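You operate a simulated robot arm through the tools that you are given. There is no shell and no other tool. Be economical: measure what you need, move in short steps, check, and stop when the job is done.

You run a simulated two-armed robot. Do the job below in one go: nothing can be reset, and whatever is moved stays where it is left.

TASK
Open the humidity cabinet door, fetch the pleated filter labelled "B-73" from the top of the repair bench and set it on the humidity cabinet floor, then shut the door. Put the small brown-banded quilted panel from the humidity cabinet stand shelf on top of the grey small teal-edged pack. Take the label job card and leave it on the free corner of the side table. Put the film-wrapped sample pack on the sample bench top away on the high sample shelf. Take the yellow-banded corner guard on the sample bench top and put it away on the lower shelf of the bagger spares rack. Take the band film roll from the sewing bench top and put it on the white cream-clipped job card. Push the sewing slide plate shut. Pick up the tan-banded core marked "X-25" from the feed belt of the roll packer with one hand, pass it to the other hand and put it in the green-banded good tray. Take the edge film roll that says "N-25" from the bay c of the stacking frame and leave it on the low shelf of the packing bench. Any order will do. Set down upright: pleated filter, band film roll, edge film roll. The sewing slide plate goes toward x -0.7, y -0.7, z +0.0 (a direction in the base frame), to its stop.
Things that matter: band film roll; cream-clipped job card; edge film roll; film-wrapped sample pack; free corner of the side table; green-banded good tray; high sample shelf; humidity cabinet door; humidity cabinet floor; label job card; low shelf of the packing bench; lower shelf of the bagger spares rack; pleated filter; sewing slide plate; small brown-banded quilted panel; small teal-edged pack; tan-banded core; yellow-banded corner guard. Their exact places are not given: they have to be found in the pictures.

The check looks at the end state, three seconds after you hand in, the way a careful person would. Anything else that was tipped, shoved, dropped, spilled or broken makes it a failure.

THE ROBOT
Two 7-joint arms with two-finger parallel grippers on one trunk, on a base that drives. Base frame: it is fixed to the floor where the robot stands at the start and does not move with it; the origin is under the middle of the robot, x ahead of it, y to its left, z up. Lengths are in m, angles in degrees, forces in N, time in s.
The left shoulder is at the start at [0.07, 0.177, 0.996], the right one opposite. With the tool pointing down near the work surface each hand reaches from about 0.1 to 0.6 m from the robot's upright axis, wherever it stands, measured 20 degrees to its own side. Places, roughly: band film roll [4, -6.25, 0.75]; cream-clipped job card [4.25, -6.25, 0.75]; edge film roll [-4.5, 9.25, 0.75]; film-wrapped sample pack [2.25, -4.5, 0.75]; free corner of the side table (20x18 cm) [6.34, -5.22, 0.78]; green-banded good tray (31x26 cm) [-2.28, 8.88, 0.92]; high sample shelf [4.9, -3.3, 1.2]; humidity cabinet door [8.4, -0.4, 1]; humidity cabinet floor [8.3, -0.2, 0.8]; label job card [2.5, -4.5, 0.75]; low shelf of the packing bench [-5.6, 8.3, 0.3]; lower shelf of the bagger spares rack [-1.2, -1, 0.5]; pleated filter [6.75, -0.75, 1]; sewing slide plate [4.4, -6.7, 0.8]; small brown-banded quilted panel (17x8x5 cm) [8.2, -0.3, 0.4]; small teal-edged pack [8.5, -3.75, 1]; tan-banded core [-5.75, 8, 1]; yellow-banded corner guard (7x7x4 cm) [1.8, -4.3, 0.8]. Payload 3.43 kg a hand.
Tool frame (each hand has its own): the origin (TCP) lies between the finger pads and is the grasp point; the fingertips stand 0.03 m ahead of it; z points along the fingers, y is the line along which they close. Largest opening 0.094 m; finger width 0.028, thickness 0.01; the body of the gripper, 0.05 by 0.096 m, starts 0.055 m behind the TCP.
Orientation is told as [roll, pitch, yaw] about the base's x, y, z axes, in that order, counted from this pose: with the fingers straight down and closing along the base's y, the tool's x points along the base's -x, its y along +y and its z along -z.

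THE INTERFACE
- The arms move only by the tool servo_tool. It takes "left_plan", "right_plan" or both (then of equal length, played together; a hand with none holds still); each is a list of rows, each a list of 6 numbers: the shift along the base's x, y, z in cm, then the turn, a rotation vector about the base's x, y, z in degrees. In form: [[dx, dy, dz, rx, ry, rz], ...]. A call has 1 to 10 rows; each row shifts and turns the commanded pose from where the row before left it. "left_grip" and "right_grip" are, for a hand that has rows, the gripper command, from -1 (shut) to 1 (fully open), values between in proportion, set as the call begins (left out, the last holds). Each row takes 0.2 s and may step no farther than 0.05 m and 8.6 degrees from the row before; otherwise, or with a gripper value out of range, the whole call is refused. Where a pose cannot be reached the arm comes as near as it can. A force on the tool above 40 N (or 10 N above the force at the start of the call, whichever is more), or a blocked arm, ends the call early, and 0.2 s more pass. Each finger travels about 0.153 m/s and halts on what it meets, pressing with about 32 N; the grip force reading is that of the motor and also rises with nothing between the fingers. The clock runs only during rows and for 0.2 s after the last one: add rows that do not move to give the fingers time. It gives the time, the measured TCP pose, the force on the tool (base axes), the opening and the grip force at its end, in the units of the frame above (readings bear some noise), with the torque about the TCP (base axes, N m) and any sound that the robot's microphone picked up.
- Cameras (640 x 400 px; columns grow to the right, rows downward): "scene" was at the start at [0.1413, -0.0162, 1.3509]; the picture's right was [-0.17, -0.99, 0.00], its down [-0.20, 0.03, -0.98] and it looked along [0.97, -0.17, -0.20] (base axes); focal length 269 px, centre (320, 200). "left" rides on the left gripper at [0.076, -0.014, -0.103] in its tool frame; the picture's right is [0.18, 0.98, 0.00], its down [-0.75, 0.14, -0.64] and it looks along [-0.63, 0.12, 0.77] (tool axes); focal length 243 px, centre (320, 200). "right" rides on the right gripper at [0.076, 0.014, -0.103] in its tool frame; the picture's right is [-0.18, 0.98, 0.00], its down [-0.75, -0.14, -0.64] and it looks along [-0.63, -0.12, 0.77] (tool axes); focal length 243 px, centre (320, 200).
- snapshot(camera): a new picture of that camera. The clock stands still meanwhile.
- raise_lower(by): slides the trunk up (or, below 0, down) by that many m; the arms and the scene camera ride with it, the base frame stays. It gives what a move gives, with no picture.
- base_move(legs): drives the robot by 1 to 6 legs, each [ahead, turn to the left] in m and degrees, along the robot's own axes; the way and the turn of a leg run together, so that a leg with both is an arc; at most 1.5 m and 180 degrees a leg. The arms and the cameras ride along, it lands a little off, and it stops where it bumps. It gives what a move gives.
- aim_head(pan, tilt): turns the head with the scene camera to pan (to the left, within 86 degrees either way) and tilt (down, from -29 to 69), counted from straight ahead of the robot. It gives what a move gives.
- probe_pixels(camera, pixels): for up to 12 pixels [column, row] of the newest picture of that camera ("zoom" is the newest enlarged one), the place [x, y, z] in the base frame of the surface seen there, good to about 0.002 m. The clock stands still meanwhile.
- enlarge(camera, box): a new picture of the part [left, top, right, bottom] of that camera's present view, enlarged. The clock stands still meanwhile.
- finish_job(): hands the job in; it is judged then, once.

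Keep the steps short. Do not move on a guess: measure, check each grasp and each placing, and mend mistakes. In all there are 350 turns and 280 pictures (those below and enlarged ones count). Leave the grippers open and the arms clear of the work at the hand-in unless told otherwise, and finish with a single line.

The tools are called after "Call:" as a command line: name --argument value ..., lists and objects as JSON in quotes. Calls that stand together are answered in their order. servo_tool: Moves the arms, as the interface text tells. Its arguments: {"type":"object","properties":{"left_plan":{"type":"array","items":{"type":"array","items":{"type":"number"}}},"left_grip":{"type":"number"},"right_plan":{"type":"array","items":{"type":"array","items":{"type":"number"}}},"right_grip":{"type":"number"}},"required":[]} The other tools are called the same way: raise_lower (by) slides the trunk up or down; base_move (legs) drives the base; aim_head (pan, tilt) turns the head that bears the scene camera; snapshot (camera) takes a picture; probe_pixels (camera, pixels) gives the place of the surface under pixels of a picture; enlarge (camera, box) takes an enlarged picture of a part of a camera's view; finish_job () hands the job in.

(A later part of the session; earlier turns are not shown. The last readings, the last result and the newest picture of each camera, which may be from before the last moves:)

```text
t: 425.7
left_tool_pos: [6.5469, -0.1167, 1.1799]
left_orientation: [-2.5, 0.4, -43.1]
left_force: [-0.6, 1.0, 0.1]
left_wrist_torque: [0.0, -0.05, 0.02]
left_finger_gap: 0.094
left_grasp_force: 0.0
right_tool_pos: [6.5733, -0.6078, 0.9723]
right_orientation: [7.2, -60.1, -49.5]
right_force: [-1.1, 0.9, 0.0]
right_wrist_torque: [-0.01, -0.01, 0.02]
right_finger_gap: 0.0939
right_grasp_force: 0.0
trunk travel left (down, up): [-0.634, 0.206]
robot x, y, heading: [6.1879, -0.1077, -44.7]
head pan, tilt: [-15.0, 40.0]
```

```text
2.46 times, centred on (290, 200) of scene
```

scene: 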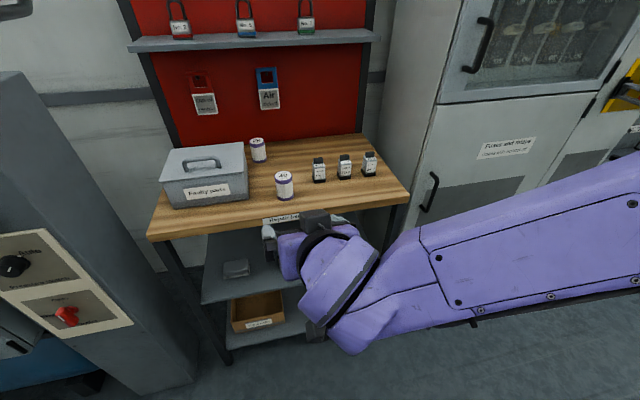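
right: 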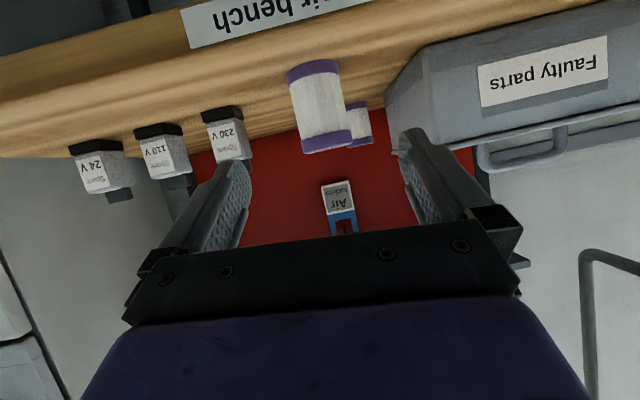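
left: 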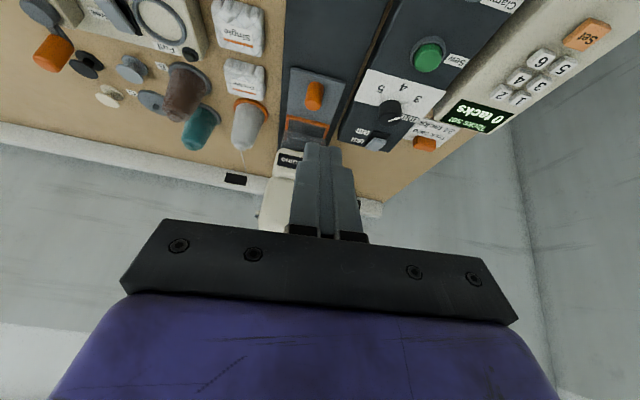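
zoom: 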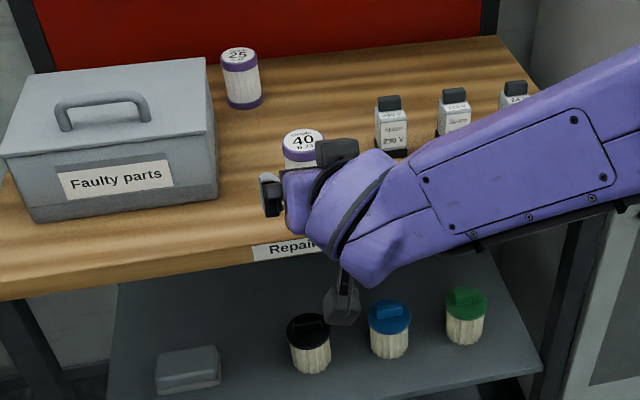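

Call:
servo_tool --right_plan '[[2.6, -2.25, -1.55, 0, 0, 0], [2.6, -2.25, -1.55, 0, 0, 0], [2.5, -2.25, -1.55, 0, 0, 0], [0, 0, 0, 0, 0, 0]]'

Call:
snapshot --camera "right"

```text
t: 426.7
left_tool_pos: [6.5486, -0.1173, 1.1795]
left_orientation: [-2.5, 0.4, -43.0]
left_force: [-0.1, 1.0, 0.9]
left_wrist_torque: [-0.04, -0.01, 0.0]
left_finger_gap: 0.0941
left_grasp_force: 0.1
right_tool_pos: [6.6532, -0.6775, 0.9244]
right_orientation: [7.2, -60.1, -49.5]
right_force: [-0.5, 0.7, 0.3]
right_wrist_torque: [0.0, -0.05, -0.04]
right_finger_gap: 0.0939
right_grasp_force: 0.0
trunk travel left (down, up): [-0.634, 0.206]
robot x, y, heading: [6.1886, -0.1088, -44.9]
head pan, tilt: [-15.0, 40.0]
```

```text
150 pictures are left
```

right: 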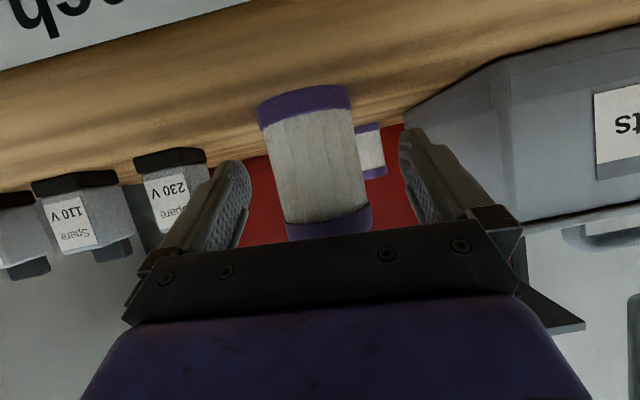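

Filter is between the fingers. Closing and lifting.

Call:
servo_tool --right_plan '[[0, 0, 0, 0, 0, 0], [0, 0, 0, 0, 0, 0], [0, 0, 0, 0, 0, 0], [0, 0, 0, 0, 0, 0]]' --right_grip -1

Call:
servo_tool --right_plan '[[0, 0, 2, 0, 0, 0], [0, 0, 3, 0, 0, 0], [-1, 1, 4, 0, 0, 0], [-2.5, 2.5, 3, 0, 0, 0], [-3, 3, 2, 0, 0, 0], [-3, 3, 1, 0, 0, 0], [0, 0, 0, 0, 0, 0]]'

Call:
snapshot --camera "right"

```text
t: 427.7
left_tool_pos: [6.5494, -0.1181, 1.1793]
left_orientation: [-2.5, 0.5, -43.0]
left_force: [0.5, 0.6, -0.4]
left_wrist_torque: [0.01, 0.03, 0.03]
left_finger_gap: 0.094
left_grasp_force: 0.1
right_tool_pos: [6.651, -0.678, 0.9246]
right_orientation: [7.3, -60.1, -49.6]
right_force: [0.4, -0.7, 0.8]
right_wrist_torque: [-0.01, 0.07, 0.01]
right_finger_gap: 0.0513
right_grasp_force: 32.7
trunk travel left (down, up): [-0.634, 0.206]
robot x, y, heading: [6.1908, -0.108, -44.5]
head pan, tilt: [-15.0, 40.0]
```

```text
t: 429.3
left_tool_pos: [6.5494, -0.1194, 1.1797]
left_orientation: [-2.4, 0.6, -43.0]
left_force: [0.5, -0.4, 0.5]
left_wrist_torque: [0.05, 0.03, 0.01]
left_finger_gap: 0.0938
left_grasp_force: 0.0
right_tool_pos: [6.5574, -0.5837, 1.0741]
right_orientation: [7.3, -59.9, -49.6]
right_force: [-0.1, -0.3, 0.4]
right_wrist_torque: [0.02, 0.01, -0.01]
right_finger_gap: 0.0509
right_grasp_force: 32.0
trunk travel left (down, up): [-0.634, 0.206]
robot x, y, heading: [6.186, -0.1103, -44.8]
head pan, tilt: [-15.0, 40.0]
```

```text
149 pictures are left
```

right: 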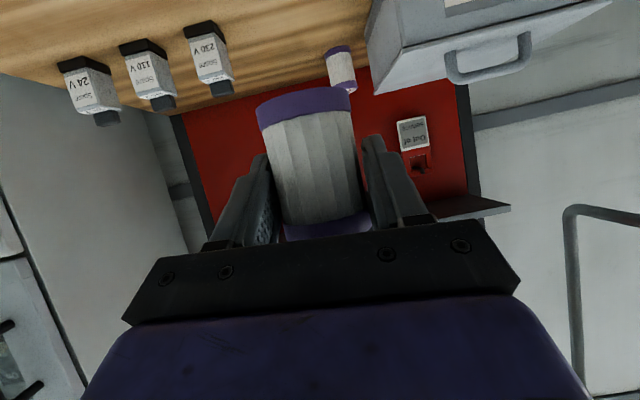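

Filter held. Driving back round to the cabinet front.

Call:
base_move --legs '[[-0.15, 0], [0, 89.5], [1.35, 0], [1.3, 0], [0, -90], [1.4, 0]]'

Call:
base_move --legs '[[1.25, 0], [0, -90], [0.75, 0], [0, -90]]'

Call:
aim_head --pan 10 --tilt 25

Call:
snapshot --camera "scene"

```text
t: 457.6
left_tool_pos: [9.2858, 0.9817, 1.1798]
left_orientation: [-2.6, 0.5, -41.2]
left_force: [-0.7, 0.0, -0.1]
left_wrist_torque: [-0.01, 0.02, 0.0]
left_finger_gap: 0.094
left_grasp_force: 0.0
right_tool_pos: [9.3099, 0.5167, 1.0754]
right_orientation: [7.2, -60.1, -47.6]
right_force: [-0.6, -0.5, -1.0]
right_wrist_torque: [-0.05, -0.02, 0.02]
right_finger_gap: 0.0509
right_grasp_force: 32.4
trunk travel left (down, up): [-0.634, 0.206]
robot x, y, heading: [8.9258, 0.9789, -42.7]
head pan, tilt: [-15.0, 40.0]
```

```text
t: 475.2
left_tool_pos: [8.9774, -0.4378, 1.1786]
left_orientation: [-2.6, 0.5, 140.8]
left_force: [0.9, -0.3, 0.0]
left_wrist_torque: [0.01, 0.0, -0.02]
left_finger_gap: 0.0938
left_grasp_force: 0.1
right_tool_pos: [8.9389, 0.024, 1.0748]
right_orientation: [7.2, -60.1, 134.4]
right_force: [-0.7, -0.2, -0.8]
right_wrist_torque: [0.0, -0.01, 0.07]
right_finger_gap: 0.0509
right_grasp_force: 32.2
trunk travel left (down, up): [-0.634, 0.206]
robot x, y, heading: [9.3391, -0.422, 139.4]
head pan, tilt: [-15.0, 40.0]
```

```text
t: 476.1
left_tool_pos: [8.9783, -0.4384, 1.1794]
left_orientation: [-2.5, 0.5, 140.9]
left_force: [-0.4, 0.1, 0.0]
left_wrist_torque: [0.03, 0.02, 0.01]
left_finger_gap: 0.0941
left_grasp_force: 0.1
right_tool_pos: [8.9377, 0.025, 1.0759]
right_orientation: [7.3, -60.1, 134.4]
right_force: [-0.5, -0.3, 0.3]
right_wrist_torque: [-0.02, 0.0, 0.0]
right_finger_gap: 0.0506
right_grasp_force: 32.3
trunk travel left (down, up): [-0.634, 0.206]
robot x, y, heading: [9.3399, -0.4247, 139.1]
head pan, tilt: [10.0, 25.0]
```

```text
148 pictures are left
```

scene: 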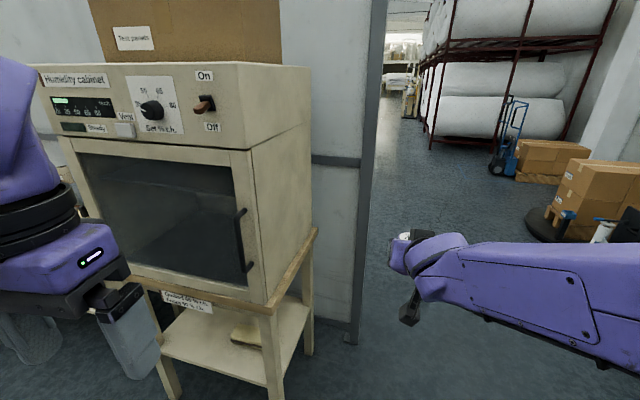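

Call:
enlarge --camera "scene" --box '[60, 60, 330, 330]'

Call:
probe_pixels --camera "scene" --pixels '[[242, 212], [238, 240], [247, 268], [228, 230], [250, 150], [76, 150], [262, 295], [85, 180], [130, 270], [245, 240], [310, 232]]'

```text
1.48 times, centred on (195, 195) of scene
```

zoom: 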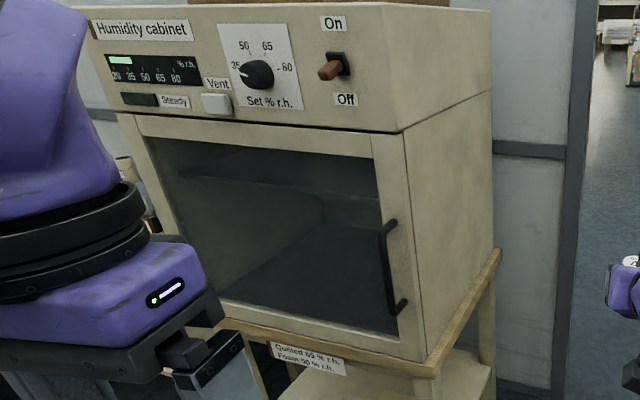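

```text
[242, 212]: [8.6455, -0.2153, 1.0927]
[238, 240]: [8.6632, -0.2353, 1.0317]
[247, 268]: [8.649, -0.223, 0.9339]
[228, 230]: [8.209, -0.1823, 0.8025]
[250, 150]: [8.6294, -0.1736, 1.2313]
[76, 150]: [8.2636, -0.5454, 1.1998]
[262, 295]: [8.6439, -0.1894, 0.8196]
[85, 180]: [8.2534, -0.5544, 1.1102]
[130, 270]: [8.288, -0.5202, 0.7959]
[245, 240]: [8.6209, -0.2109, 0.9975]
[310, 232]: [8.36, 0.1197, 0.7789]
```

The handle bar is vertical at (8.66,-0.234), z 0.94–1.09. I'll straighten the heading and lay the left hand flat, pointing at the door.

Call:
base_move --legs '[[0, -4]]'

Call:
servo_tool --left_plan '[[-1.5, 1.5, -1.7, 5.94, 5.94, 0], [-1.5, 1.5, -1.7, 5.94, 5.94, 0], [-1.5, 1.5, -1.7, 5.94, 5.94, 0], [-1.5, 1.5, -1.7, 5.94, 5.94, 0], [-1.5, 1.5, -1.7, 5.94, 5.94, 0], [-1.5, 1.5, -1.7, 5.94, 5.94, 0], [-1.5, 1.5, -1.7, 5.94, 5.94, 0], [-1.5, 1.5, -1.7, 5.94, 5.94, 0], [-1.5, 1.5, -1.7, 5.94, 5.94, 0], [0, 0, 0, 0, 0, 0]]'

Call:
snapshot --camera "scene"

```text
t: 476.9
left_tool_pos: [8.977, -0.4138, 1.1794]
left_orientation: [-2.5, 0.5, 136.9]
left_force: [0.1, 0.9, -0.1]
left_wrist_torque: [0.02, -0.02, -0.01]
left_finger_gap: 0.094
left_grasp_force: 0.0
right_tool_pos: [8.97, 0.0509, 1.0756]
right_orientation: [7.0, -60.2, 130.5]
right_force: [-0.2, 0.5, -0.9]
right_wrist_torque: [-0.02, -0.02, 0.0]
right_finger_gap: 0.0509
right_grasp_force: 31.8
trunk travel left (down, up): [-0.634, 0.206]
robot x, y, heading: [9.3373, -0.4232, 135.1]
head pan, tilt: [10.0, 25.0]
```

```text
t: 479.1
left_tool_pos: [8.8071, -0.2467, 1.0564]
left_orientation: [-9.7, -75.0, 142.4]
left_force: [0.4, 0.3, -0.3]
left_wrist_torque: [-0.01, -0.01, 0.03]
left_finger_gap: 0.0943
left_grasp_force: 0.0
left hand out of reach, approached as far as the arm can: row 6, 7, 8
right_tool_pos: [8.971, 0.0513, 1.0764]
right_orientation: [7.1, -60.0, 130.4]
right_force: [-1.0, 0.1, 0.0]
right_wrist_torque: [0.0, -0.01, -0.01]
right_finger_gap: 0.0507
right_grasp_force: 32.1
trunk travel left (down, up): [-0.634, 0.206]
robot x, y, heading: [9.3363, -0.4233, 135.5]
head pan, tilt: [10.0, 25.0]
```

```text
146 pictures are left
```

scene: 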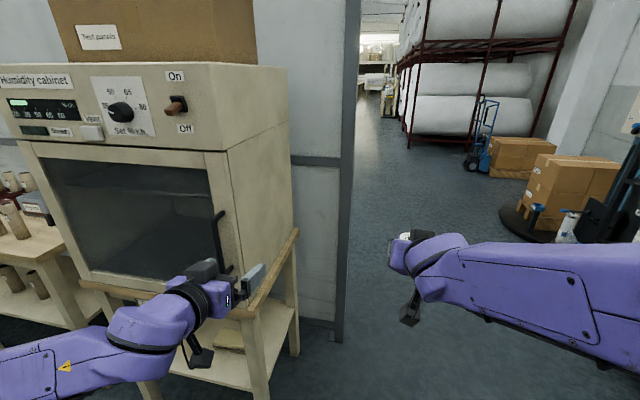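

Call:
servo_tool --left_plan '[[-3.3, -3.3, -1.5, 0, 0, 0], [-3.3, -3.3, -1.5, 0, 0, 0], [0, 0, 0, 0, 0, 0]]'

Call:
snapshot --camera "left"

Call:
enlarge --camera "scene" --box '[100, 150, 320, 380]'

```text
t: 479.9
left_tool_pos: [8.7421, -0.3138, 1.0283]
left_orientation: [-9.5, -75.0, 142.2]
left_force: [0.0, 0.0, -0.5]
left_wrist_torque: [0.0, 0.03, 0.03]
left_finger_gap: 0.0942
left_grasp_force: 0.1
right_tool_pos: [8.9705, 0.0533, 1.0767]
right_orientation: [7.3, -60.1, 130.3]
right_force: [-0.3, 0.7, -1.0]
right_wrist_torque: [-0.01, 0.02, 0.02]
right_finger_gap: 0.0507
right_grasp_force: 31.8
trunk travel left (down, up): [-0.634, 0.206]
robot x, y, heading: [9.3382, -0.4208, 135.6]
head pan, tilt: [10.0, 25.0]
```

```text
145 pictures are left
```

left: 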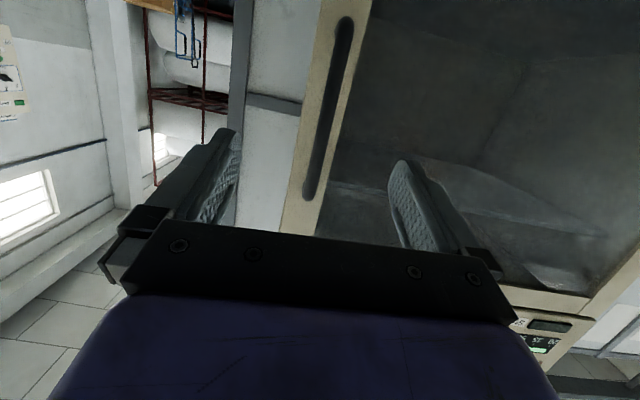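

```text
1.74 times, centred on (210, 265) of scene
```

zoom: 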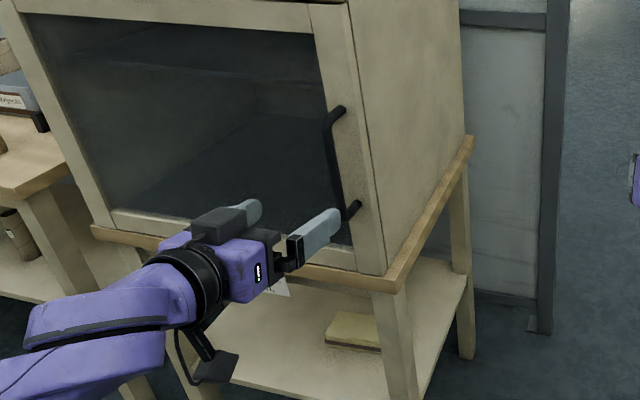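

The bar is centred between the fingers. Moving in 11 cm and closing.

Call:
servo_tool --left_plan '[[-2.6, 2.6, -0.3, 0, 0, 0], [-2.6, 2.6, -0.3, 0, 0, 0], [-2.5, 2.5, 0, 0, 0, 0], [0, 0, 0, 0, 0, 0]]'

Call:
snapshot --camera "left"

```text
t: 480.9
left_tool_pos: [8.6635, -0.2373, 1.0213]
left_orientation: [-9.6, -74.9, 142.5]
left_force: [0.3, 0.2, 0.6]
left_wrist_torque: [-0.01, -0.01, 0.02]
left_finger_gap: 0.094
left_grasp_force: 0.1
right_tool_pos: [8.9709, 0.0502, 1.0759]
right_orientation: [7.2, -60.0, 130.5]
right_force: [0.3, -0.4, -0.7]
right_wrist_torque: [0.04, -0.01, -0.01]
right_finger_gap: 0.0508
right_grasp_force: 31.9
trunk travel left (down, up): [-0.634, 0.206]
robot x, y, heading: [9.339, -0.4238, 135.2]
head pan, tilt: [10.0, 25.0]
```

```text
143 pictures are left
```

left: 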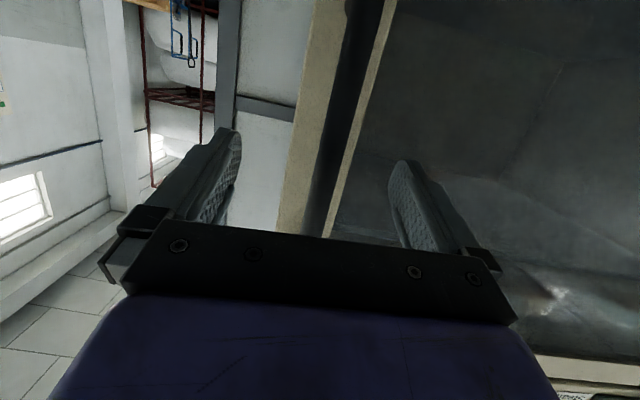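

Call:
servo_tool --left_plan '[[0, 0, 0, 0, 0, 0], [0, 0, 0, 0, 0, 0], [0, 0, 0, 0, 0, 0], [0, 0, 0, 0, 0, 0]]' --left_grip -1

Call:
servo_tool --left_plan '[[1.3, -1.9, 0, 0, 0, -2.5], [1.3, -1.9, 0, 0, 0, -2.5], [1.3, -1.9, 0, 0, 0, -2.5], [1.3, -1.9, 0, 0, 0, -2.5], [0, 0, 0, 0, 0, 0]]'

Call:
snapshot --camera "scene"

```text
t: 481.9
left_tool_pos: [8.6615, -0.239, 1.0216]
left_orientation: [-9.7, -75.0, 142.6]
left_force: [-6.4, -5.1, 1.2]
left_wrist_torque: [-0.21, 0.13, 0.05]
left_finger_gap: 0.0158
left_grasp_force: 45.5
right_tool_pos: [8.9684, 0.0499, 1.0758]
right_orientation: [7.0, -60.0, 130.6]
right_force: [-0.1, -0.2, -0.1]
right_wrist_torque: [0.0, 0.02, -0.01]
right_finger_gap: 0.0508
right_grasp_force: 32.1
trunk travel left (down, up): [-0.634, 0.206]
robot x, y, heading: [9.3348, -0.4239, 135.7]
head pan, tilt: [10.0, 25.0]
```

```text
t: 483.1
left_tool_pos: [8.7131, -0.3168, 1.0208]
left_orientation: [-9.8, -75.3, 132.9]
left_force: [-31.0, -16.6, 19.4]
left_wrist_torque: [0.1, 1.47, 0.27]
left_finger_gap: 0.0158
left_grasp_force: 45.2
right_tool_pos: [8.9668, 0.0487, 1.0762]
right_orientation: [6.5, -60.1, 130.9]
right_force: [0.9, 0.0, -0.7]
right_wrist_torque: [0.01, 0.01, -0.04]
right_finger_gap: 0.0505
right_grasp_force: 31.7
trunk travel left (down, up): [-0.634, 0.206]
robot x, y, heading: [9.3349, -0.4234, 135.4]
head pan, tilt: [10.0, 25.0]
```

```text
142 pictures are left
```

scene: 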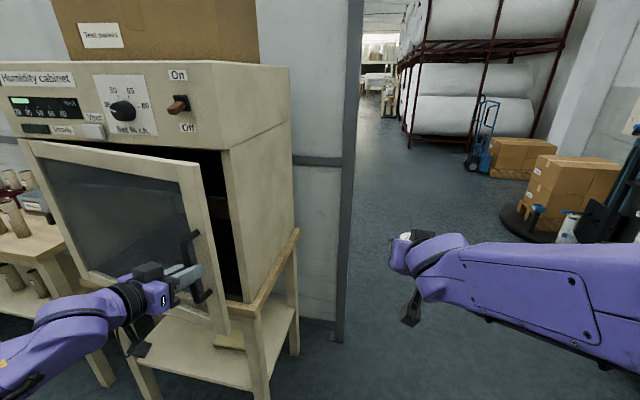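

The door opens. I'll correct toward the hinge slightly and keep following the arc with the arm.

Call:
servo_tool --left_plan '[[-0.6, -0.6, 0, 0, 0, 0], [0.85, -2.15, 0, 0, 0, -2.5], [0.8, -2.15, 0, 0, 0, -2.5], [0.75, -2.15, 0, 0, 0, -2.5], [0.7, -2.15, 0, 0, 0, -2.5], [0, 0, 0, 0, 0, 0]]'

Call:
snapshot --camera "scene"

```text
t: 484.5
left_tool_pos: [8.7473, -0.4016, 1.0213]
left_orientation: [-8.5, -74.7, 121.0]
left_force: [28.8, 9.9, -17.4]
left_wrist_torque: [0.07, 1.15, -0.2]
left_finger_gap: 0.0151
left_grasp_force: 45.4
right_tool_pos: [8.9743, 0.0544, 1.0757]
right_orientation: [7.8, -60.1, 129.9]
right_force: [0.8, -0.5, -1.0]
right_wrist_torque: [-0.02, 0.0, 0.02]
right_finger_gap: 0.0506
right_grasp_force: 31.1
trunk travel left (down, up): [-0.634, 0.206]
robot x, y, heading: [9.3387, -0.4235, 135.3]
head pan, tilt: [10.0, 25.0]
```

```text
141 pictures are left
```

scene: 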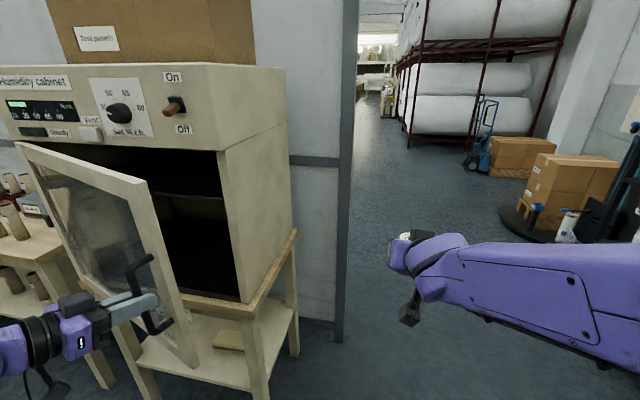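

Call:
servo_tool --left_plan '[[0.4, 0.4, 0, 0, 0, 0], [0.6, -2.2, 0, 0, 0, -2.5], [0.55, -2.2, 0, 0, 0, -2.5], [0.5, -2.2, 0, 0, 0, -2.5], [0.45, -2.2, 0, 0, 0, -2.5], [0, 0, 0, 0, 0, 0]]'

Call:
snapshot --camera "scene"

```text
t: 485.9
left_tool_pos: [8.7695, -0.4885, 1.022]
left_orientation: [-8.9, -75.0, 111.6]
left_force: [21.8, 4.6, -22.3]
left_wrist_torque: [-0.22, 1.31, -0.15]
left_finger_gap: 0.0148
left_grasp_force: 45.4
right_tool_pos: [8.972, 0.0524, 1.0755]
right_orientation: [7.4, -60.1, 130.4]
right_force: [0.4, -0.1, -0.8]
right_wrist_torque: [0.0, 0.0, -0.05]
right_finger_gap: 0.0507
right_grasp_force: 32.0
trunk travel left (down, up): [-0.634, 0.206]
robot x, y, heading: [9.3386, -0.4232, 135.5]
head pan, tilt: [10.0, 25.0]
```

```text
140 pictures are left
```

scene: 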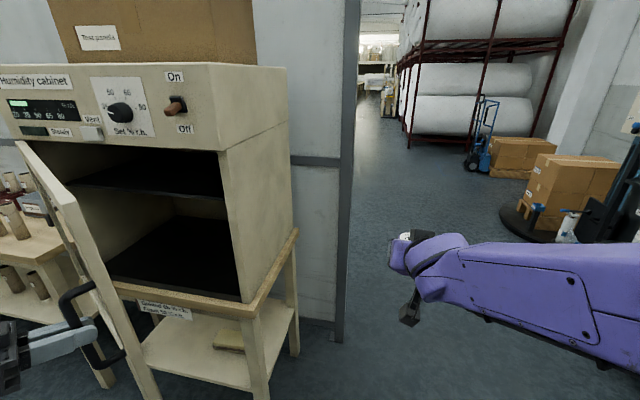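

Call:
servo_tool --left_plan '[[0.45, -2.1, 0, 0, 0, -2.5], [0.25, -2.26, 0, 0, 0, -2.5], [0.2, -2.26, 0, 0, 0, -2.5], [0.15, -2.26, 0, 0, 0, -2.5], [-0.1, -2.28, 0, 0, 0, -2.5], [-0.2, -2.28, 0, 0, 0, -2.5], [-0.25, -2.28, 0, 0, 0, -2.5], [-0.3, -2.28, 0, 0, 0, -2.5], [0, 0, 0, 0, 0, 0]]'

Call:
snapshot --camera "scene"

```text
t: 487.9
left_tool_pos: [8.7684, -0.6679, 1.0214]
left_orientation: [-9.4, -75.1, 92.2]
left_force: [-8.2, 0.3, 11.6]
left_wrist_torque: [1.56, 1.13, 0.03]
left_finger_gap: 0.0147
left_grasp_force: 44.9
right_tool_pos: [8.9705, 0.0531, 1.0766]
right_orientation: [7.2, -60.2, 130.4]
right_force: [-0.7, -0.1, -0.9]
right_wrist_torque: [0.02, 0.02, 0.04]
right_finger_gap: 0.0509
right_grasp_force: 32.1
trunk travel left (down, up): [-0.634, 0.206]
robot x, y, heading: [9.3364, -0.4244, 135.6]
head pan, tilt: [10.0, 25.0]
```

```text
139 pictures are left
```

scene: 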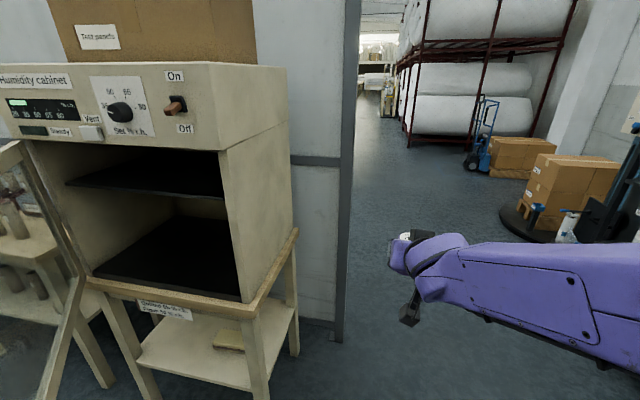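

Call:
servo_tool --left_plan '[[-0.5, -2.2, 0, 0, 0, -2.5], [-0.6, -2.2, 0, 0, 0, -2.5], [-0.65, -2.2, 0, 0, 0, -2.5], [-0.75, -2.15, 0, 0, 0, -2.5], [-0.85, -2.1, 0, 0, 0, -2.5], [-0.95, -2.05, 0, 0, 0, -2.5], [-1.05, -2.05, 0, 0, 0, -2.5], [-1.1, -2.0, 0, 0, 0, -2.5], [0, 0, 0, 0, 0, 0]]'

Call:
aim_head --pan 35 --tilt 35

Call:
snapshot --camera "scene"

```text
t: 489.1
left_tool_pos: [8.7474, -0.7513, 1.0209]
left_orientation: [-8.6, -74.0, 82.0]
left_force: [36.6, -11.7, -3.8]
left_wrist_torque: [1.48, 0.86, -0.43]
left_finger_gap: 0.0148
left_grasp_force: 45.5
left hand out of reach, approached as far as the arm can: row 4, 5
right_tool_pos: [8.9755, 0.0481, 1.0779]
right_orientation: [7.8, -60.3, 130.1]
right_force: [-0.5, -0.7, -0.3]
right_wrist_torque: [0.03, -0.01, -0.02]
right_finger_gap: 0.0507
right_grasp_force: 31.6
trunk travel left (down, up): [-0.634, 0.206]
robot x, y, heading: [9.3419, -0.4242, 135.8]
head pan, tilt: [10.0, 25.0]
stopped in row 5 (left hand): the force on the tool passed its limit at 48 N (the readings are from after the stop); the commanded pose is now the measured one
```

```text
t: 490.0
left_tool_pos: [8.7482, -0.7524, 1.0205]
left_orientation: [-8.4, -74.1, 81.7]
left_force: [45.1, -13.7, -10.9]
left_wrist_torque: [-0.7, 1.56, -0.5]
left_finger_gap: 0.0145
left_grasp_force: 45.4
right_tool_pos: [8.9778, 0.0468, 1.0805]
right_orientation: [7.7, -60.5, 130.2]
right_force: [-0.7, -0.8, -0.3]
right_wrist_torque: [0.0, 0.02, 0.0]
right_finger_gap: 0.0508
right_grasp_force: 32.4
trunk travel left (down, up): [-0.634, 0.206]
robot x, y, heading: [9.3386, -0.4242, 135.8]
head pan, tilt: [35.0, 35.0]
```

```text
138 pictures are left
```

scene: 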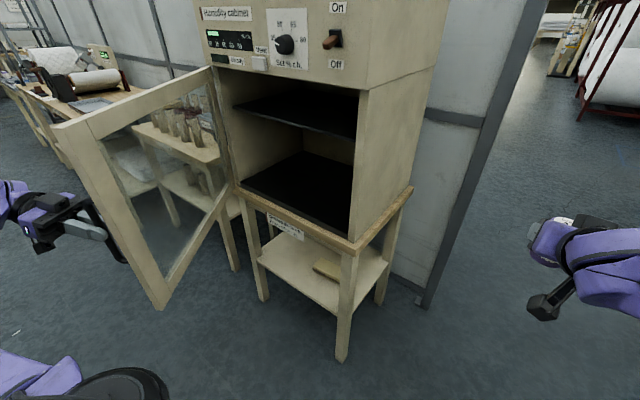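

Door is ~60° open at this arm's limit. Releasing the handle and backing out; then I'll push the door wider from its inner face.

Call:
servo_tool --left_plan '[[0, 0, 0, 0, 0, 0], [0, 0, 0, 0, 0, 0], [0, 0, 0, 0, 0, 0], [-0.5, -2, 0, 0, 0, 0], [-1, -3, 0, 0, 0, 0], [-1, -3, 0, 0, 0, 0], [0, 0, 0, 0, 0, 0]]' --left_grip 1

Call:
snapshot --camera "scene"

```text
t: 491.6
left_tool_pos: [8.7408, -0.7477, 1.0188]
left_orientation: [-10.4, -74.2, 83.5]
left_force: [0.7, -0.2, -0.9]
left_wrist_torque: [-0.02, 0.05, 0.02]
left_finger_gap: 0.0943
left_grasp_force: 0.0
left hand out of reach, approached as far as the arm can: row 4, 5, 6
right_tool_pos: [8.9698, 0.0499, 1.0755]
right_orientation: [7.3, -60.0, 130.5]
right_force: [-0.2, -0.6, -1.3]
right_wrist_torque: [0.0, 0.03, -0.01]
right_finger_gap: 0.0506
right_grasp_force: 32.1
trunk travel left (down, up): [-0.634, 0.206]
robot x, y, heading: [9.3402, -0.427, 135.4]
head pan, tilt: [35.0, 35.0]
```

```text
137 pictures are left
```

scene: 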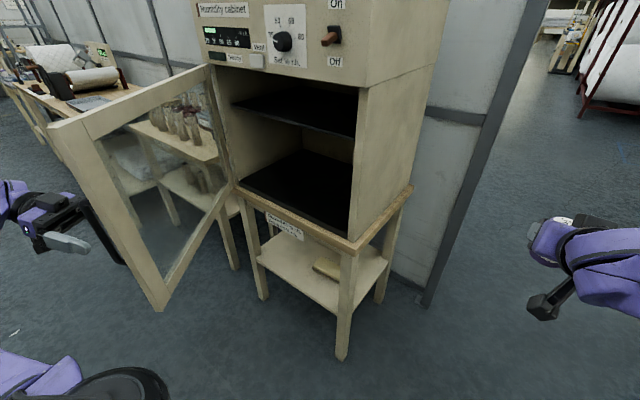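

The hand can't pull straight back; I'll rotate it around the bar while withdrawing.

Call:
servo_tool --left_plan '[[0, 0, 0, 0, 0, 7], [0, 0, 0, 0, 0, 7], [0.2, -2, 0, 0, 0, 5], [0.3, -2.5, 0, 0, 0, 3], [0.3, -2.5, 0, 0, 0, 0], [0, 0, 0, 0, 0, 0]]'

Call:
snapshot --camera "left"

```text
t: 493.0
left_tool_pos: [8.7475, -0.8177, 1.0186]
left_orientation: [-10.4, -74.2, 105.7]
left_force: [-0.4, 0.1, -0.5]
left_wrist_torque: [0.03, 0.0, -0.02]
left_finger_gap: 0.094
left_grasp_force: 0.1
right_tool_pos: [8.9692, 0.0501, 1.0755]
right_orientation: [7.2, -60.1, 130.4]
right_force: [-0.2, 0.6, -1.2]
right_wrist_torque: [-0.01, 0.01, 0.03]
right_finger_gap: 0.0508
right_grasp_force: 32.0
trunk travel left (down, up): [-0.634, 0.206]
robot x, y, heading: [9.3395, -0.4258, 135.7]
head pan, tilt: [35.0, 35.0]
```

```text
136 pictures are left
```

left: 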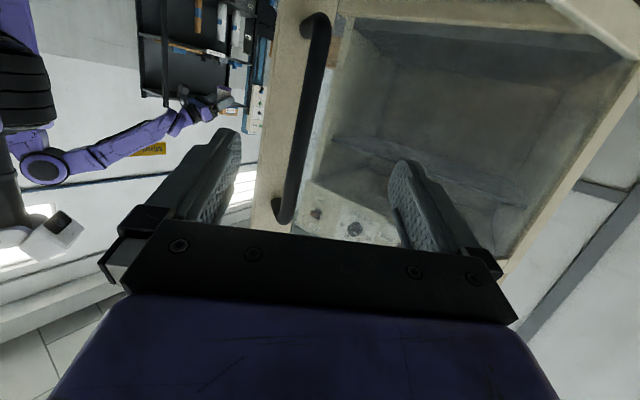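

Withdrawn 7 cm. A little more, then back the base and shift left.

Call:
servo_tool --left_plan '[[0.5, -2.5, 0, 0, 0, 4], [0.5, -2.5, 0, 0, 0, 4], [0, 0, 0, 0, 0, 0]]'

Call:
snapshot --camera "scene"

```text
t: 493.8
left_tool_pos: [8.7586, -0.8697, 1.0185]
left_orientation: [-10.5, -74.2, 113.8]
left_force: [1.0, 0.3, 0.0]
left_wrist_torque: [-0.01, 0.0, -0.01]
left_finger_gap: 0.0937
left_grasp_force: 0.1
right_tool_pos: [8.9694, 0.0502, 1.075]
right_orientation: [7.2, -60.1, 130.6]
right_force: [0.4, 0.5, -0.7]
right_wrist_torque: [0.01, 0.01, -0.04]
right_finger_gap: 0.0507
right_grasp_force: 32.1
trunk travel left (down, up): [-0.634, 0.206]
robot x, y, heading: [9.3378, -0.4216, 135.6]
head pan, tilt: [35.0, 35.0]
```

```text
135 pictures are left
```

scene: 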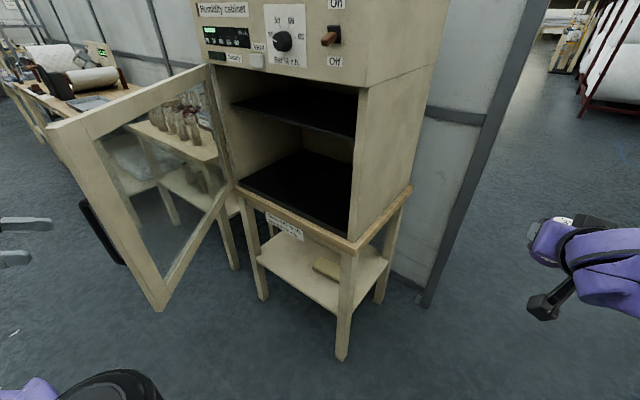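

Call:
base_move --legs '[[-0.4, 0], [0, 90], [0.38, 0], [0, -91]]'

Call:
aim_head --pan 10 --tilt 30

Call:
snapshot --camera "scene"

```text
t: 505.9
left_tool_pos: [8.7842, -1.4228, 1.018]
left_orientation: [-10.4, -74.2, 113.8]
left_force: [-0.4, 0.3, 0.3]
left_wrist_torque: [-0.01, -0.04, 0.01]
left_finger_gap: 0.094
left_grasp_force: 0.1
right_tool_pos: [8.9939, -0.5022, 1.0753]
right_orientation: [7.2, -60.1, 130.6]
right_force: [-0.8, 0.0, -1.3]
right_wrist_torque: [-0.01, 0.0, 0.0]
right_finger_gap: 0.0508
right_grasp_force: 31.7
trunk travel left (down, up): [-0.634, 0.206]
robot x, y, heading: [9.3653, -0.9705, 135.7]
head pan, tilt: [35.0, 35.0]
```

```text
t: 506.8
left_tool_pos: [8.7853, -1.4229, 1.0178]
left_orientation: [-10.5, -74.2, 113.7]
left_force: [-0.7, 0.6, 0.6]
left_wrist_torque: [0.0, -0.03, 0.01]
left_finger_gap: 0.094
left_grasp_force: 0.0
right_tool_pos: [8.9953, -0.5029, 1.0763]
right_orientation: [7.2, -60.2, 130.6]
right_force: [-0.4, -0.2, -0.7]
right_wrist_torque: [-0.03, 0.03, 0.02]
right_finger_gap: 0.0509
right_grasp_force: 31.9
trunk travel left (down, up): [-0.634, 0.206]
robot x, y, heading: [9.3671, -0.9754, 136.0]
head pan, tilt: [10.0, 30.0]
```

```text
134 pictures are left
```

scene: 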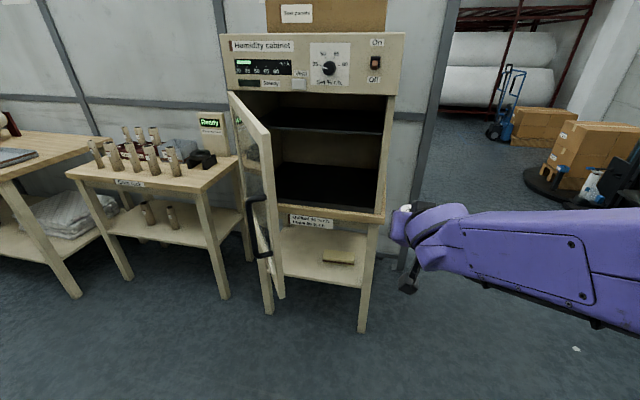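

Call:
probe_pixels --camera "scene" --pixels '[[268, 128], [280, 290], [255, 230], [330, 185], [375, 205], [290, 195], [330, 130], [378, 150], [262, 255], [340, 170]]'

```text
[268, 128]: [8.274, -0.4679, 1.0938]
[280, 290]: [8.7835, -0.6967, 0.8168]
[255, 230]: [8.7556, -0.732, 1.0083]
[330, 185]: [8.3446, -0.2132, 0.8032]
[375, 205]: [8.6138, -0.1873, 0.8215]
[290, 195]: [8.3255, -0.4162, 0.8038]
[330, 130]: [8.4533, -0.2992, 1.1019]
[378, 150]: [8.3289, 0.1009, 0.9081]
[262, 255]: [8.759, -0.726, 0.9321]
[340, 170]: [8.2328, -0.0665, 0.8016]
```

The door edge is at v 5.72; I'd like it wider. Bringing the left hand (fingers shut) around to the door's inner side.

Call:
servo_tool --left_plan '[[1.4, 4.6, 0, 0, 0, 3.2], [1.4, 4.6, 0, 0, 0, 3.2], [1.4, 4.6, 0, 0, 0, 3.2], [1.4, 4.6, 0, 0, 0, 3.2], [1.4, 4.6, 0, 0, 0, 3.2], [1.4, 4.6, 0, 0, 0, 3.2], [1.4, 4.6, 0, 0, 0, 3.2], [1.4, 4.6, 0, 0, 0, 3.2], [1.4, 4.6, 0, 0, 0, 3.2], [1.4, 4.6, 0, 0, 0, 3.2]]' --left_grip -1

Call:
servo_tool --left_plan '[[1.4, 4.6, 0, 0, 0, 0], [1.4, 4.6, 0, 0, 0, 0], [1.4, 4.6, 0, 0, 0, 0], [1.4, 4.6, 0, 0, 0, 0], [0, 0, 0, 0, 0, 0]]'

Call:
snapshot --camera "scene"

```text
t: 509.0
left_tool_pos: [8.8167, -1.0371, 1.1487]
left_orientation: [-10.3, -74.1, 145.5]
left_force: [0.6, 0.4, 0.6]
left_wrist_torque: [-0.01, -0.01, 0.01]
left_finger_gap: 0.0
left_grasp_force: 31.7
left hand out of reach, approached as far as the arm can: row 3, 4, 5, 6, 7, 8, 9, 10
right_tool_pos: [8.9944, -0.5013, 1.0749]
right_orientation: [7.4, -60.1, 130.6]
right_force: [0.6, 0.5, -1.5]
right_wrist_torque: [0.01, 0.0, 0.02]
right_finger_gap: 0.0507
right_grasp_force: 32.3
trunk travel left (down, up): [-0.634, 0.206]
robot x, y, heading: [9.3652, -0.9746, 135.7]
head pan, tilt: [10.0, 30.0]
```

```text
t: 510.2
left_tool_pos: [8.8483, -0.855, 1.169]
left_orientation: [-10.9, -74.2, 146.0]
left_force: [0.0, -0.4, 0.6]
left_wrist_torque: [0.03, -0.01, -0.02]
left_finger_gap: 0.0002
left_grasp_force: 32.0
left hand out of reach, approached as far as the arm can: row 1, 2
right_tool_pos: [8.9946, -0.5043, 1.0766]
right_orientation: [7.1, -60.1, 130.7]
right_force: [-0.3, 0.0, -1.2]
right_wrist_torque: [0.04, -0.02, 0.01]
right_finger_gap: 0.0509
right_grasp_force: 32.4
trunk travel left (down, up): [-0.634, 0.206]
robot x, y, heading: [9.3666, -0.9743, 135.8]
head pan, tilt: [10.0, 30.0]
```

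```text
133 pictures are left
```

scene: 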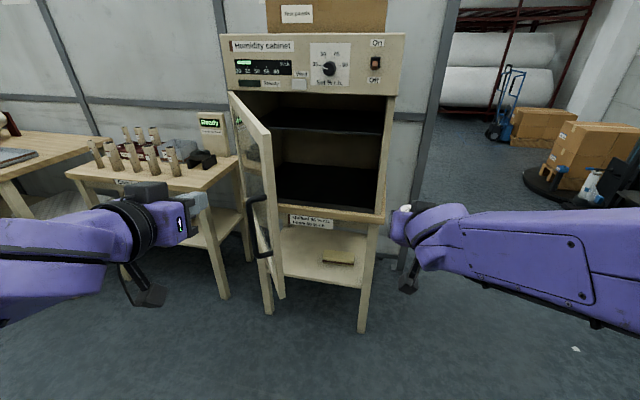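

Call:
servo_tool --left_plan '[[0, 0, 0, 0, 0, 0], [0, 0, 0, 0, 0, 0], [0, 0, 0, 0, 0, 0]]'

```text
t: 511.0
left_tool_pos: [8.8473, -0.8526, 1.1683]
left_orientation: [-10.4, -74.2, 145.7]
left_force: [1.2, -0.3, 0.3]
left_wrist_torque: [0.03, 0.02, -0.02]
left_finger_gap: 0.0004
left_grasp_force: 32.0
right_tool_pos: [8.9942, -0.5026, 1.0761]
right_orientation: [7.2, -60.1, 130.5]
right_force: [-0.2, -0.6, -1.0]
right_wrist_torque: [0.0, -0.04, -0.02]
right_finger_gap: 0.0507
right_grasp_force: 32.5
trunk travel left (down, up): [-0.634, 0.206]
robot x, y, heading: [9.3619, -0.9783, 135.8]
head pan, tilt: [10.0, 30.0]
```

Call:
servo_tool --left_plan '[[3.3, 3.3, -1.5, 0, 0, 0], [3.3, 3.3, -1.5, 0, 0, 0], [3.3, 3.3, -1.5, 0, 0, 0], [1.5, 1.5, -1, 0, 0, 0], [0, 0, 0, 0, 0, 0]]'

Call:
snapshot --camera "scene"

```text
t: 512.2
left_tool_pos: [8.9613, -0.7381, 1.1163]
left_orientation: [-10.7, -74.2, 145.9]
left_force: [-0.5, 0.5, 1.0]
left_wrist_torque: [0.04, 0.01, 0.0]
left_finger_gap: 0.0
left_grasp_force: 31.6
left hand out of reach, approached as far as the arm can: row 2
right_tool_pos: [8.994, -0.503, 1.0763]
right_orientation: [7.2, -60.0, 130.7]
right_force: [-0.8, 0.7, -0.4]
right_wrist_torque: [0.01, -0.06, -0.04]
right_finger_gap: 0.0509
right_grasp_force: 32.6
trunk travel left (down, up): [-0.634, 0.206]
robot x, y, heading: [9.3639, -0.9742, 135.7]
head pan, tilt: [10.0, 30.0]
```

```text
132 pictures are left
```

scene: 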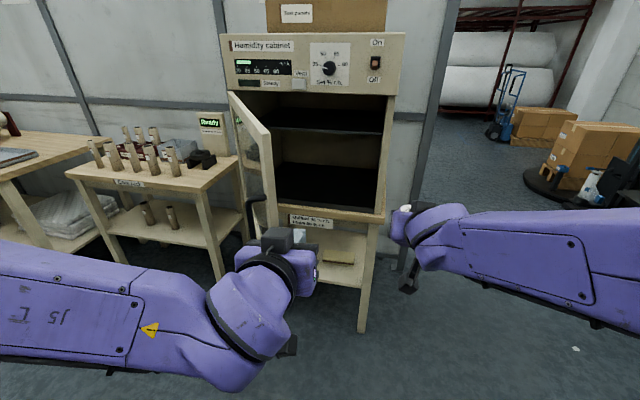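

Inside line of the door edge. Moving forward 18 cm, then sweeping left to push the door.

Call:
servo_tool --left_plan '[[-3.2, 3.2, 0, 0, 0, 0], [-3.2, 3.2, 0, 0, 0, 0], [-3.2, 3.2, 0, 0, 0, 0], [-3.2, 3.2, 0, 0, 0, 0], [-2.5, -2.5, 0, 0, 0, 0], [-2.5, -2.5, 0, 0, 0, 0], [0, 0, 0, 0, 0, 0]]'

Call:
snapshot --camera "scene"

```text
t: 513.8
left_tool_pos: [8.7826, -0.6616, 1.1169]
left_orientation: [-10.1, -74.1, 145.3]
left_force: [0.0, 0.3, -0.9]
left_wrist_torque: [0.0, 0.05, 0.01]
left_finger_gap: 0.0
left_grasp_force: 32.2
right_tool_pos: [8.9949, -0.502, 1.0747]
right_orientation: [7.2, -60.0, 130.5]
right_force: [-0.2, 0.3, -0.8]
right_wrist_torque: [-0.03, 0.01, 0.01]
right_finger_gap: 0.051
right_grasp_force: 32.0
trunk travel left (down, up): [-0.634, 0.206]
robot x, y, heading: [9.3657, -0.9756, 135.7]
head pan, tilt: [10.0, 30.0]
```

```text
131 pictures are left
```

scene: 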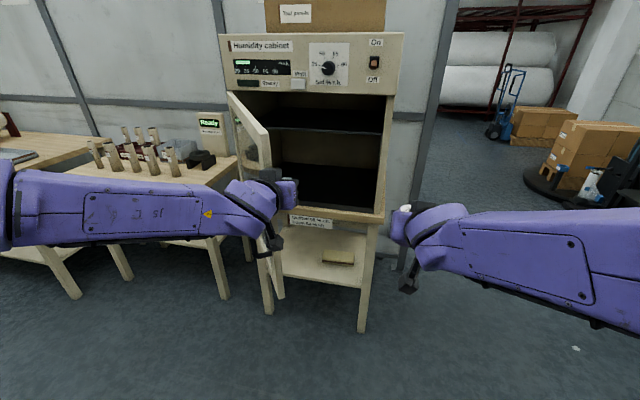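

Call:
servo_tool --left_plan '[[-2.6, -2.6, 0, 0, 0, 0], [-2.6, -2.6, 0, 0, 0, 0], [-2.6, -2.6, 0, 0, 0, 0], [-2.6, -2.6, 0, 0, 0, 0], [-2.6, -2.6, 0, 0, 0, 0], [-2.6, -2.6, 0, 0, 0, 0], [0, 0, 0, 0, 0, 0]]'

Call:
snapshot --camera "scene"

```text
t: 514.3
left_tool_pos: [8.7562, -0.6967, 1.12]
left_orientation: [-10.2, -74.4, 144.7]
left_force: [13.8, -4.2, 2.9]
left_wrist_torque: [-0.03, 0.45, 0.67]
left_finger_gap: 0.0
left_grasp_force: 31.5
right_tool_pos: [8.9964, -0.5055, 1.077]
right_orientation: [7.3, -60.3, 130.6]
right_force: [-0.3, 0.6, -1.1]
right_wrist_torque: [-0.01, -0.03, -0.02]
right_finger_gap: 0.0505
right_grasp_force: 32.1
trunk travel left (down, up): [-0.634, 0.206]
robot x, y, heading: [9.3653, -0.9763, 136.0]
head pan, tilt: [10.0, 30.0]
stopped in row 2 (left hand): the force on the tool passed its limit at 51 N (the readings are from after the stop); the commanded pose is now the measured one
```

```text
130 pictures are left
```

scene: 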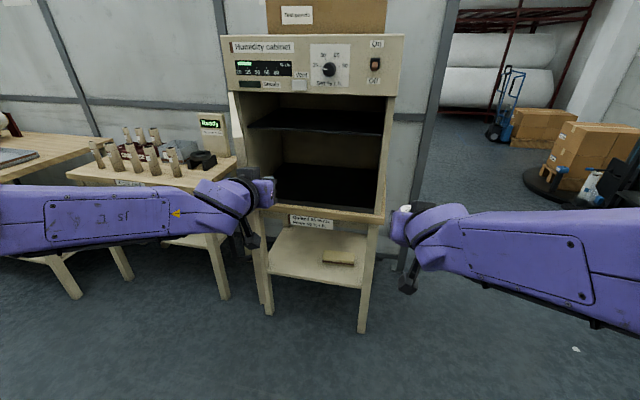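

Call:
servo_tool --left_plan '[[-1.2, -1.2, 0, 0, 0, 0], [-1.2, -1.2, 0, 0, 0, 0], [-1.2, -1.2, 0, 0, 0, 0], [-1.2, -1.2, 0, 0, 0, 0], [-1.2, -1.2, 0, 0, 0, 0], [-1.2, -1.2, 0, 0, 0, 0], [-1.2, -1.2, 0, 0, 0, 0], [0, 0, 0, 0, 0, 0]]'

Call:
snapshot --camera "scene"

```text
t: 514.8
left_tool_pos: [8.7528, -0.7069, 1.1189]
left_orientation: [-10.0, -74.3, 143.8]
left_force: [26.0, -8.9, 4.3]
left_wrist_torque: [0.13, 0.9, 1.16]
left_finger_gap: 0.0
left_grasp_force: 32.1
right_tool_pos: [9.0006, -0.506, 1.08]
right_orientation: [7.3, -60.4, 130.6]
right_force: [0.1, 0.4, -1.3]
right_wrist_torque: [0.0, -0.05, -0.04]
right_finger_gap: 0.0507
right_grasp_force: 32.1
trunk travel left (down, up): [-0.634, 0.206]
robot x, y, heading: [9.3644, -0.9772, 135.6]
head pan, tilt: [10.0, 30.0]
stopped in row 2 (left hand): the force on the tool passed its limit at 48 N (the readings are from after the stop); the commanded pose is now the measured one
```

```text
129 pictures are left
```

scene: 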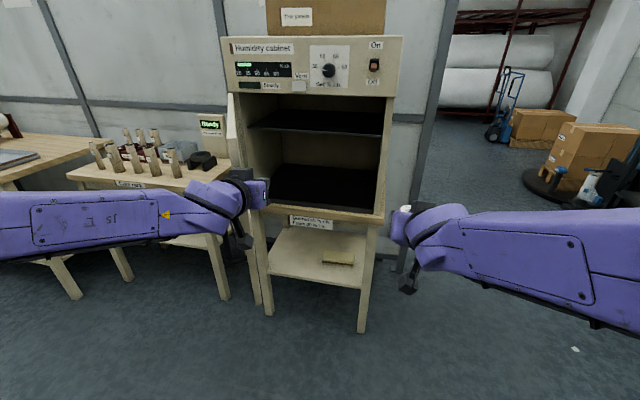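

The wrist itself blocks further swing. Pulling the left hand back out to see the door's angle.

Call:
servo_tool --left_plan '[[1, 1, 0, 0, 0, 0], [3, -3, 0, 0, 0, 0], [3, -3, 0, 0, 0, 0], [3, -3, 0, 0, 0, 0], [3, -3, 0, 0, 0, 0], [0, 0, 0, 0, 0, 0]]'

Call:
snapshot --camera "scene"

```text
t: 516.2
left_tool_pos: [8.8659, -0.8053, 1.1209]
left_orientation: [-9.8, -73.7, 144.0]
left_force: [0.1, 0.7, -0.4]
left_wrist_torque: [0.0, -0.03, 0.02]
left_finger_gap: 0.0
left_grasp_force: 32.5
left hand out of reach, approached as far as the arm can: row 5
right_tool_pos: [8.9954, -0.5009, 1.0752]
right_orientation: [7.2, -60.0, 130.4]
right_force: [1.2, 0.0, -0.7]
right_wrist_torque: [-0.03, -0.01, -0.02]
right_finger_gap: 0.0509
right_grasp_force: 31.8
trunk travel left (down, up): [-0.634, 0.206]
robot x, y, heading: [9.3663, -0.9713, 135.7]
head pan, tilt: [10.0, 30.0]
```

```text
128 pictures are left
```

scene: 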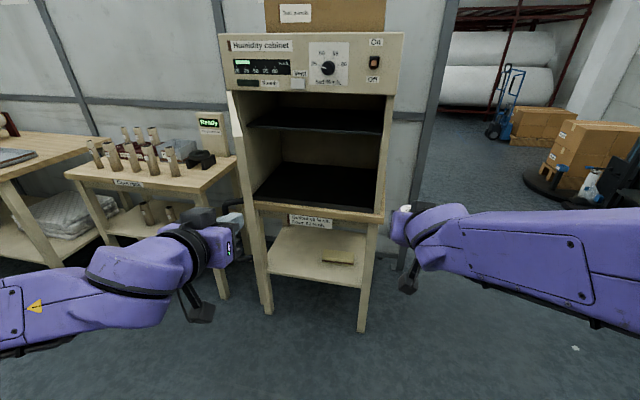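

Call:
probe_pixels --camera "scene" --pixels '[[258, 290], [248, 200], [236, 120], [251, 225], [243, 180]]'

```text
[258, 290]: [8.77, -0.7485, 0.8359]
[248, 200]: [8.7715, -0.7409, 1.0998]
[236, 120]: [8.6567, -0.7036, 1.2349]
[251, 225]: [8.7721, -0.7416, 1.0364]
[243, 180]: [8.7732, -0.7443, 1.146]
```

The door is at ~64°. The right arm's geometry suits pushing it: I'll bring the right hand forward on the inner side and swing the base left slowly.

Call:
servo_tool --right_plan '[[-3.7, -0.9, 0, 0, 0, 0], [-3.7, -0.9, 0, 0, 0, 0], [-3.7, -0.9, 0, 0, 0, 0], [0, 0, 0, 0, 0, 0]]'

Call:
base_move --legs '[[0, 14], [0, 10]]'

Call:
aim_head --pan -10 --tilt 30

Call:
snapshot --camera "scene"

```text
t: 517.4
left_tool_pos: [8.8654, -0.8047, 1.1211]
left_orientation: [-9.9, -73.7, 144.0]
left_force: [0.1, -0.7, 0.0]
left_wrist_torque: [0.03, -0.01, 0.03]
left_finger_gap: 0.0001
left_grasp_force: 31.9
right_tool_pos: [8.8909, -0.5128, 1.1034]
right_orientation: [14.9, -60.6, 122.5]
right_force: [0.6, -0.1, -1.5]
right_wrist_torque: [0.03, -0.02, 0.01]
right_finger_gap: 0.051
right_grasp_force: 32.0
trunk travel left (down, up): [-0.634, 0.206]
robot x, y, heading: [9.3675, -0.9762, 135.7]
head pan, tilt: [10.0, 30.0]
stopped in row 4 (right hand): the arm was blocked; the commanded pose is now the measured one
```

```text
t: 519.3
left_tool_pos: [8.8388, -1.0245, 1.1214]
left_orientation: [-10.2, -73.7, 168.4]
left_force: [0.3, -0.7, 0.2]
left_wrist_torque: [-0.01, 0.0, -0.01]
left_finger_gap: 0.0
left_grasp_force: 31.5
right_tool_pos: [8.7426, -0.7456, 1.1019]
right_orientation: [14.6, -60.6, 146.6]
right_force: [0.6, 0.3, -1.2]
right_wrist_torque: [-0.01, 0.0, -0.01]
right_finger_gap: 0.0509
right_grasp_force: 32.0
trunk travel left (down, up): [-0.634, 0.206]
robot x, y, heading: [9.3625, -0.976, 159.9]
head pan, tilt: [10.0, 30.0]
```

```text
t: 520.1
left_tool_pos: [8.8398, -1.0233, 1.1213]
left_orientation: [-10.0, -73.7, 168.3]
left_force: [-0.4, -0.4, -0.2]
left_wrist_torque: [-0.01, -0.03, 0.01]
left_finger_gap: 0.0
left_grasp_force: 32.0
right_tool_pos: [8.7431, -0.7447, 1.1028]
right_orientation: [15.0, -60.5, 146.4]
right_force: [-0.4, 0.7, -0.9]
right_wrist_torque: [-0.02, -0.01, 0.01]
right_finger_gap: 0.0507
right_grasp_force: 32.2
trunk travel left (down, up): [-0.634, 0.206]
robot x, y, heading: [9.3647, -0.9786, 159.9]
head pan, tilt: [-10.0, 30.0]
```

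```text
127 pictures are left
```

scene: 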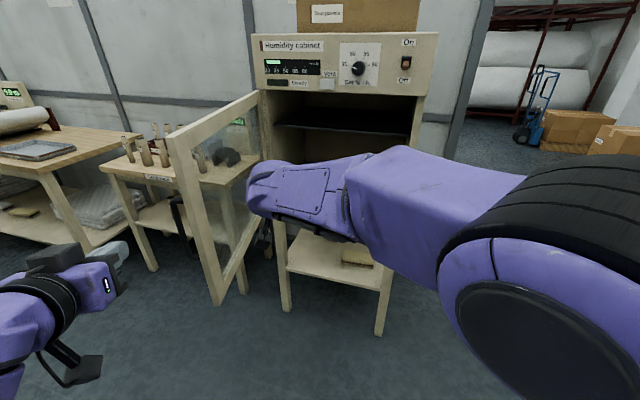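

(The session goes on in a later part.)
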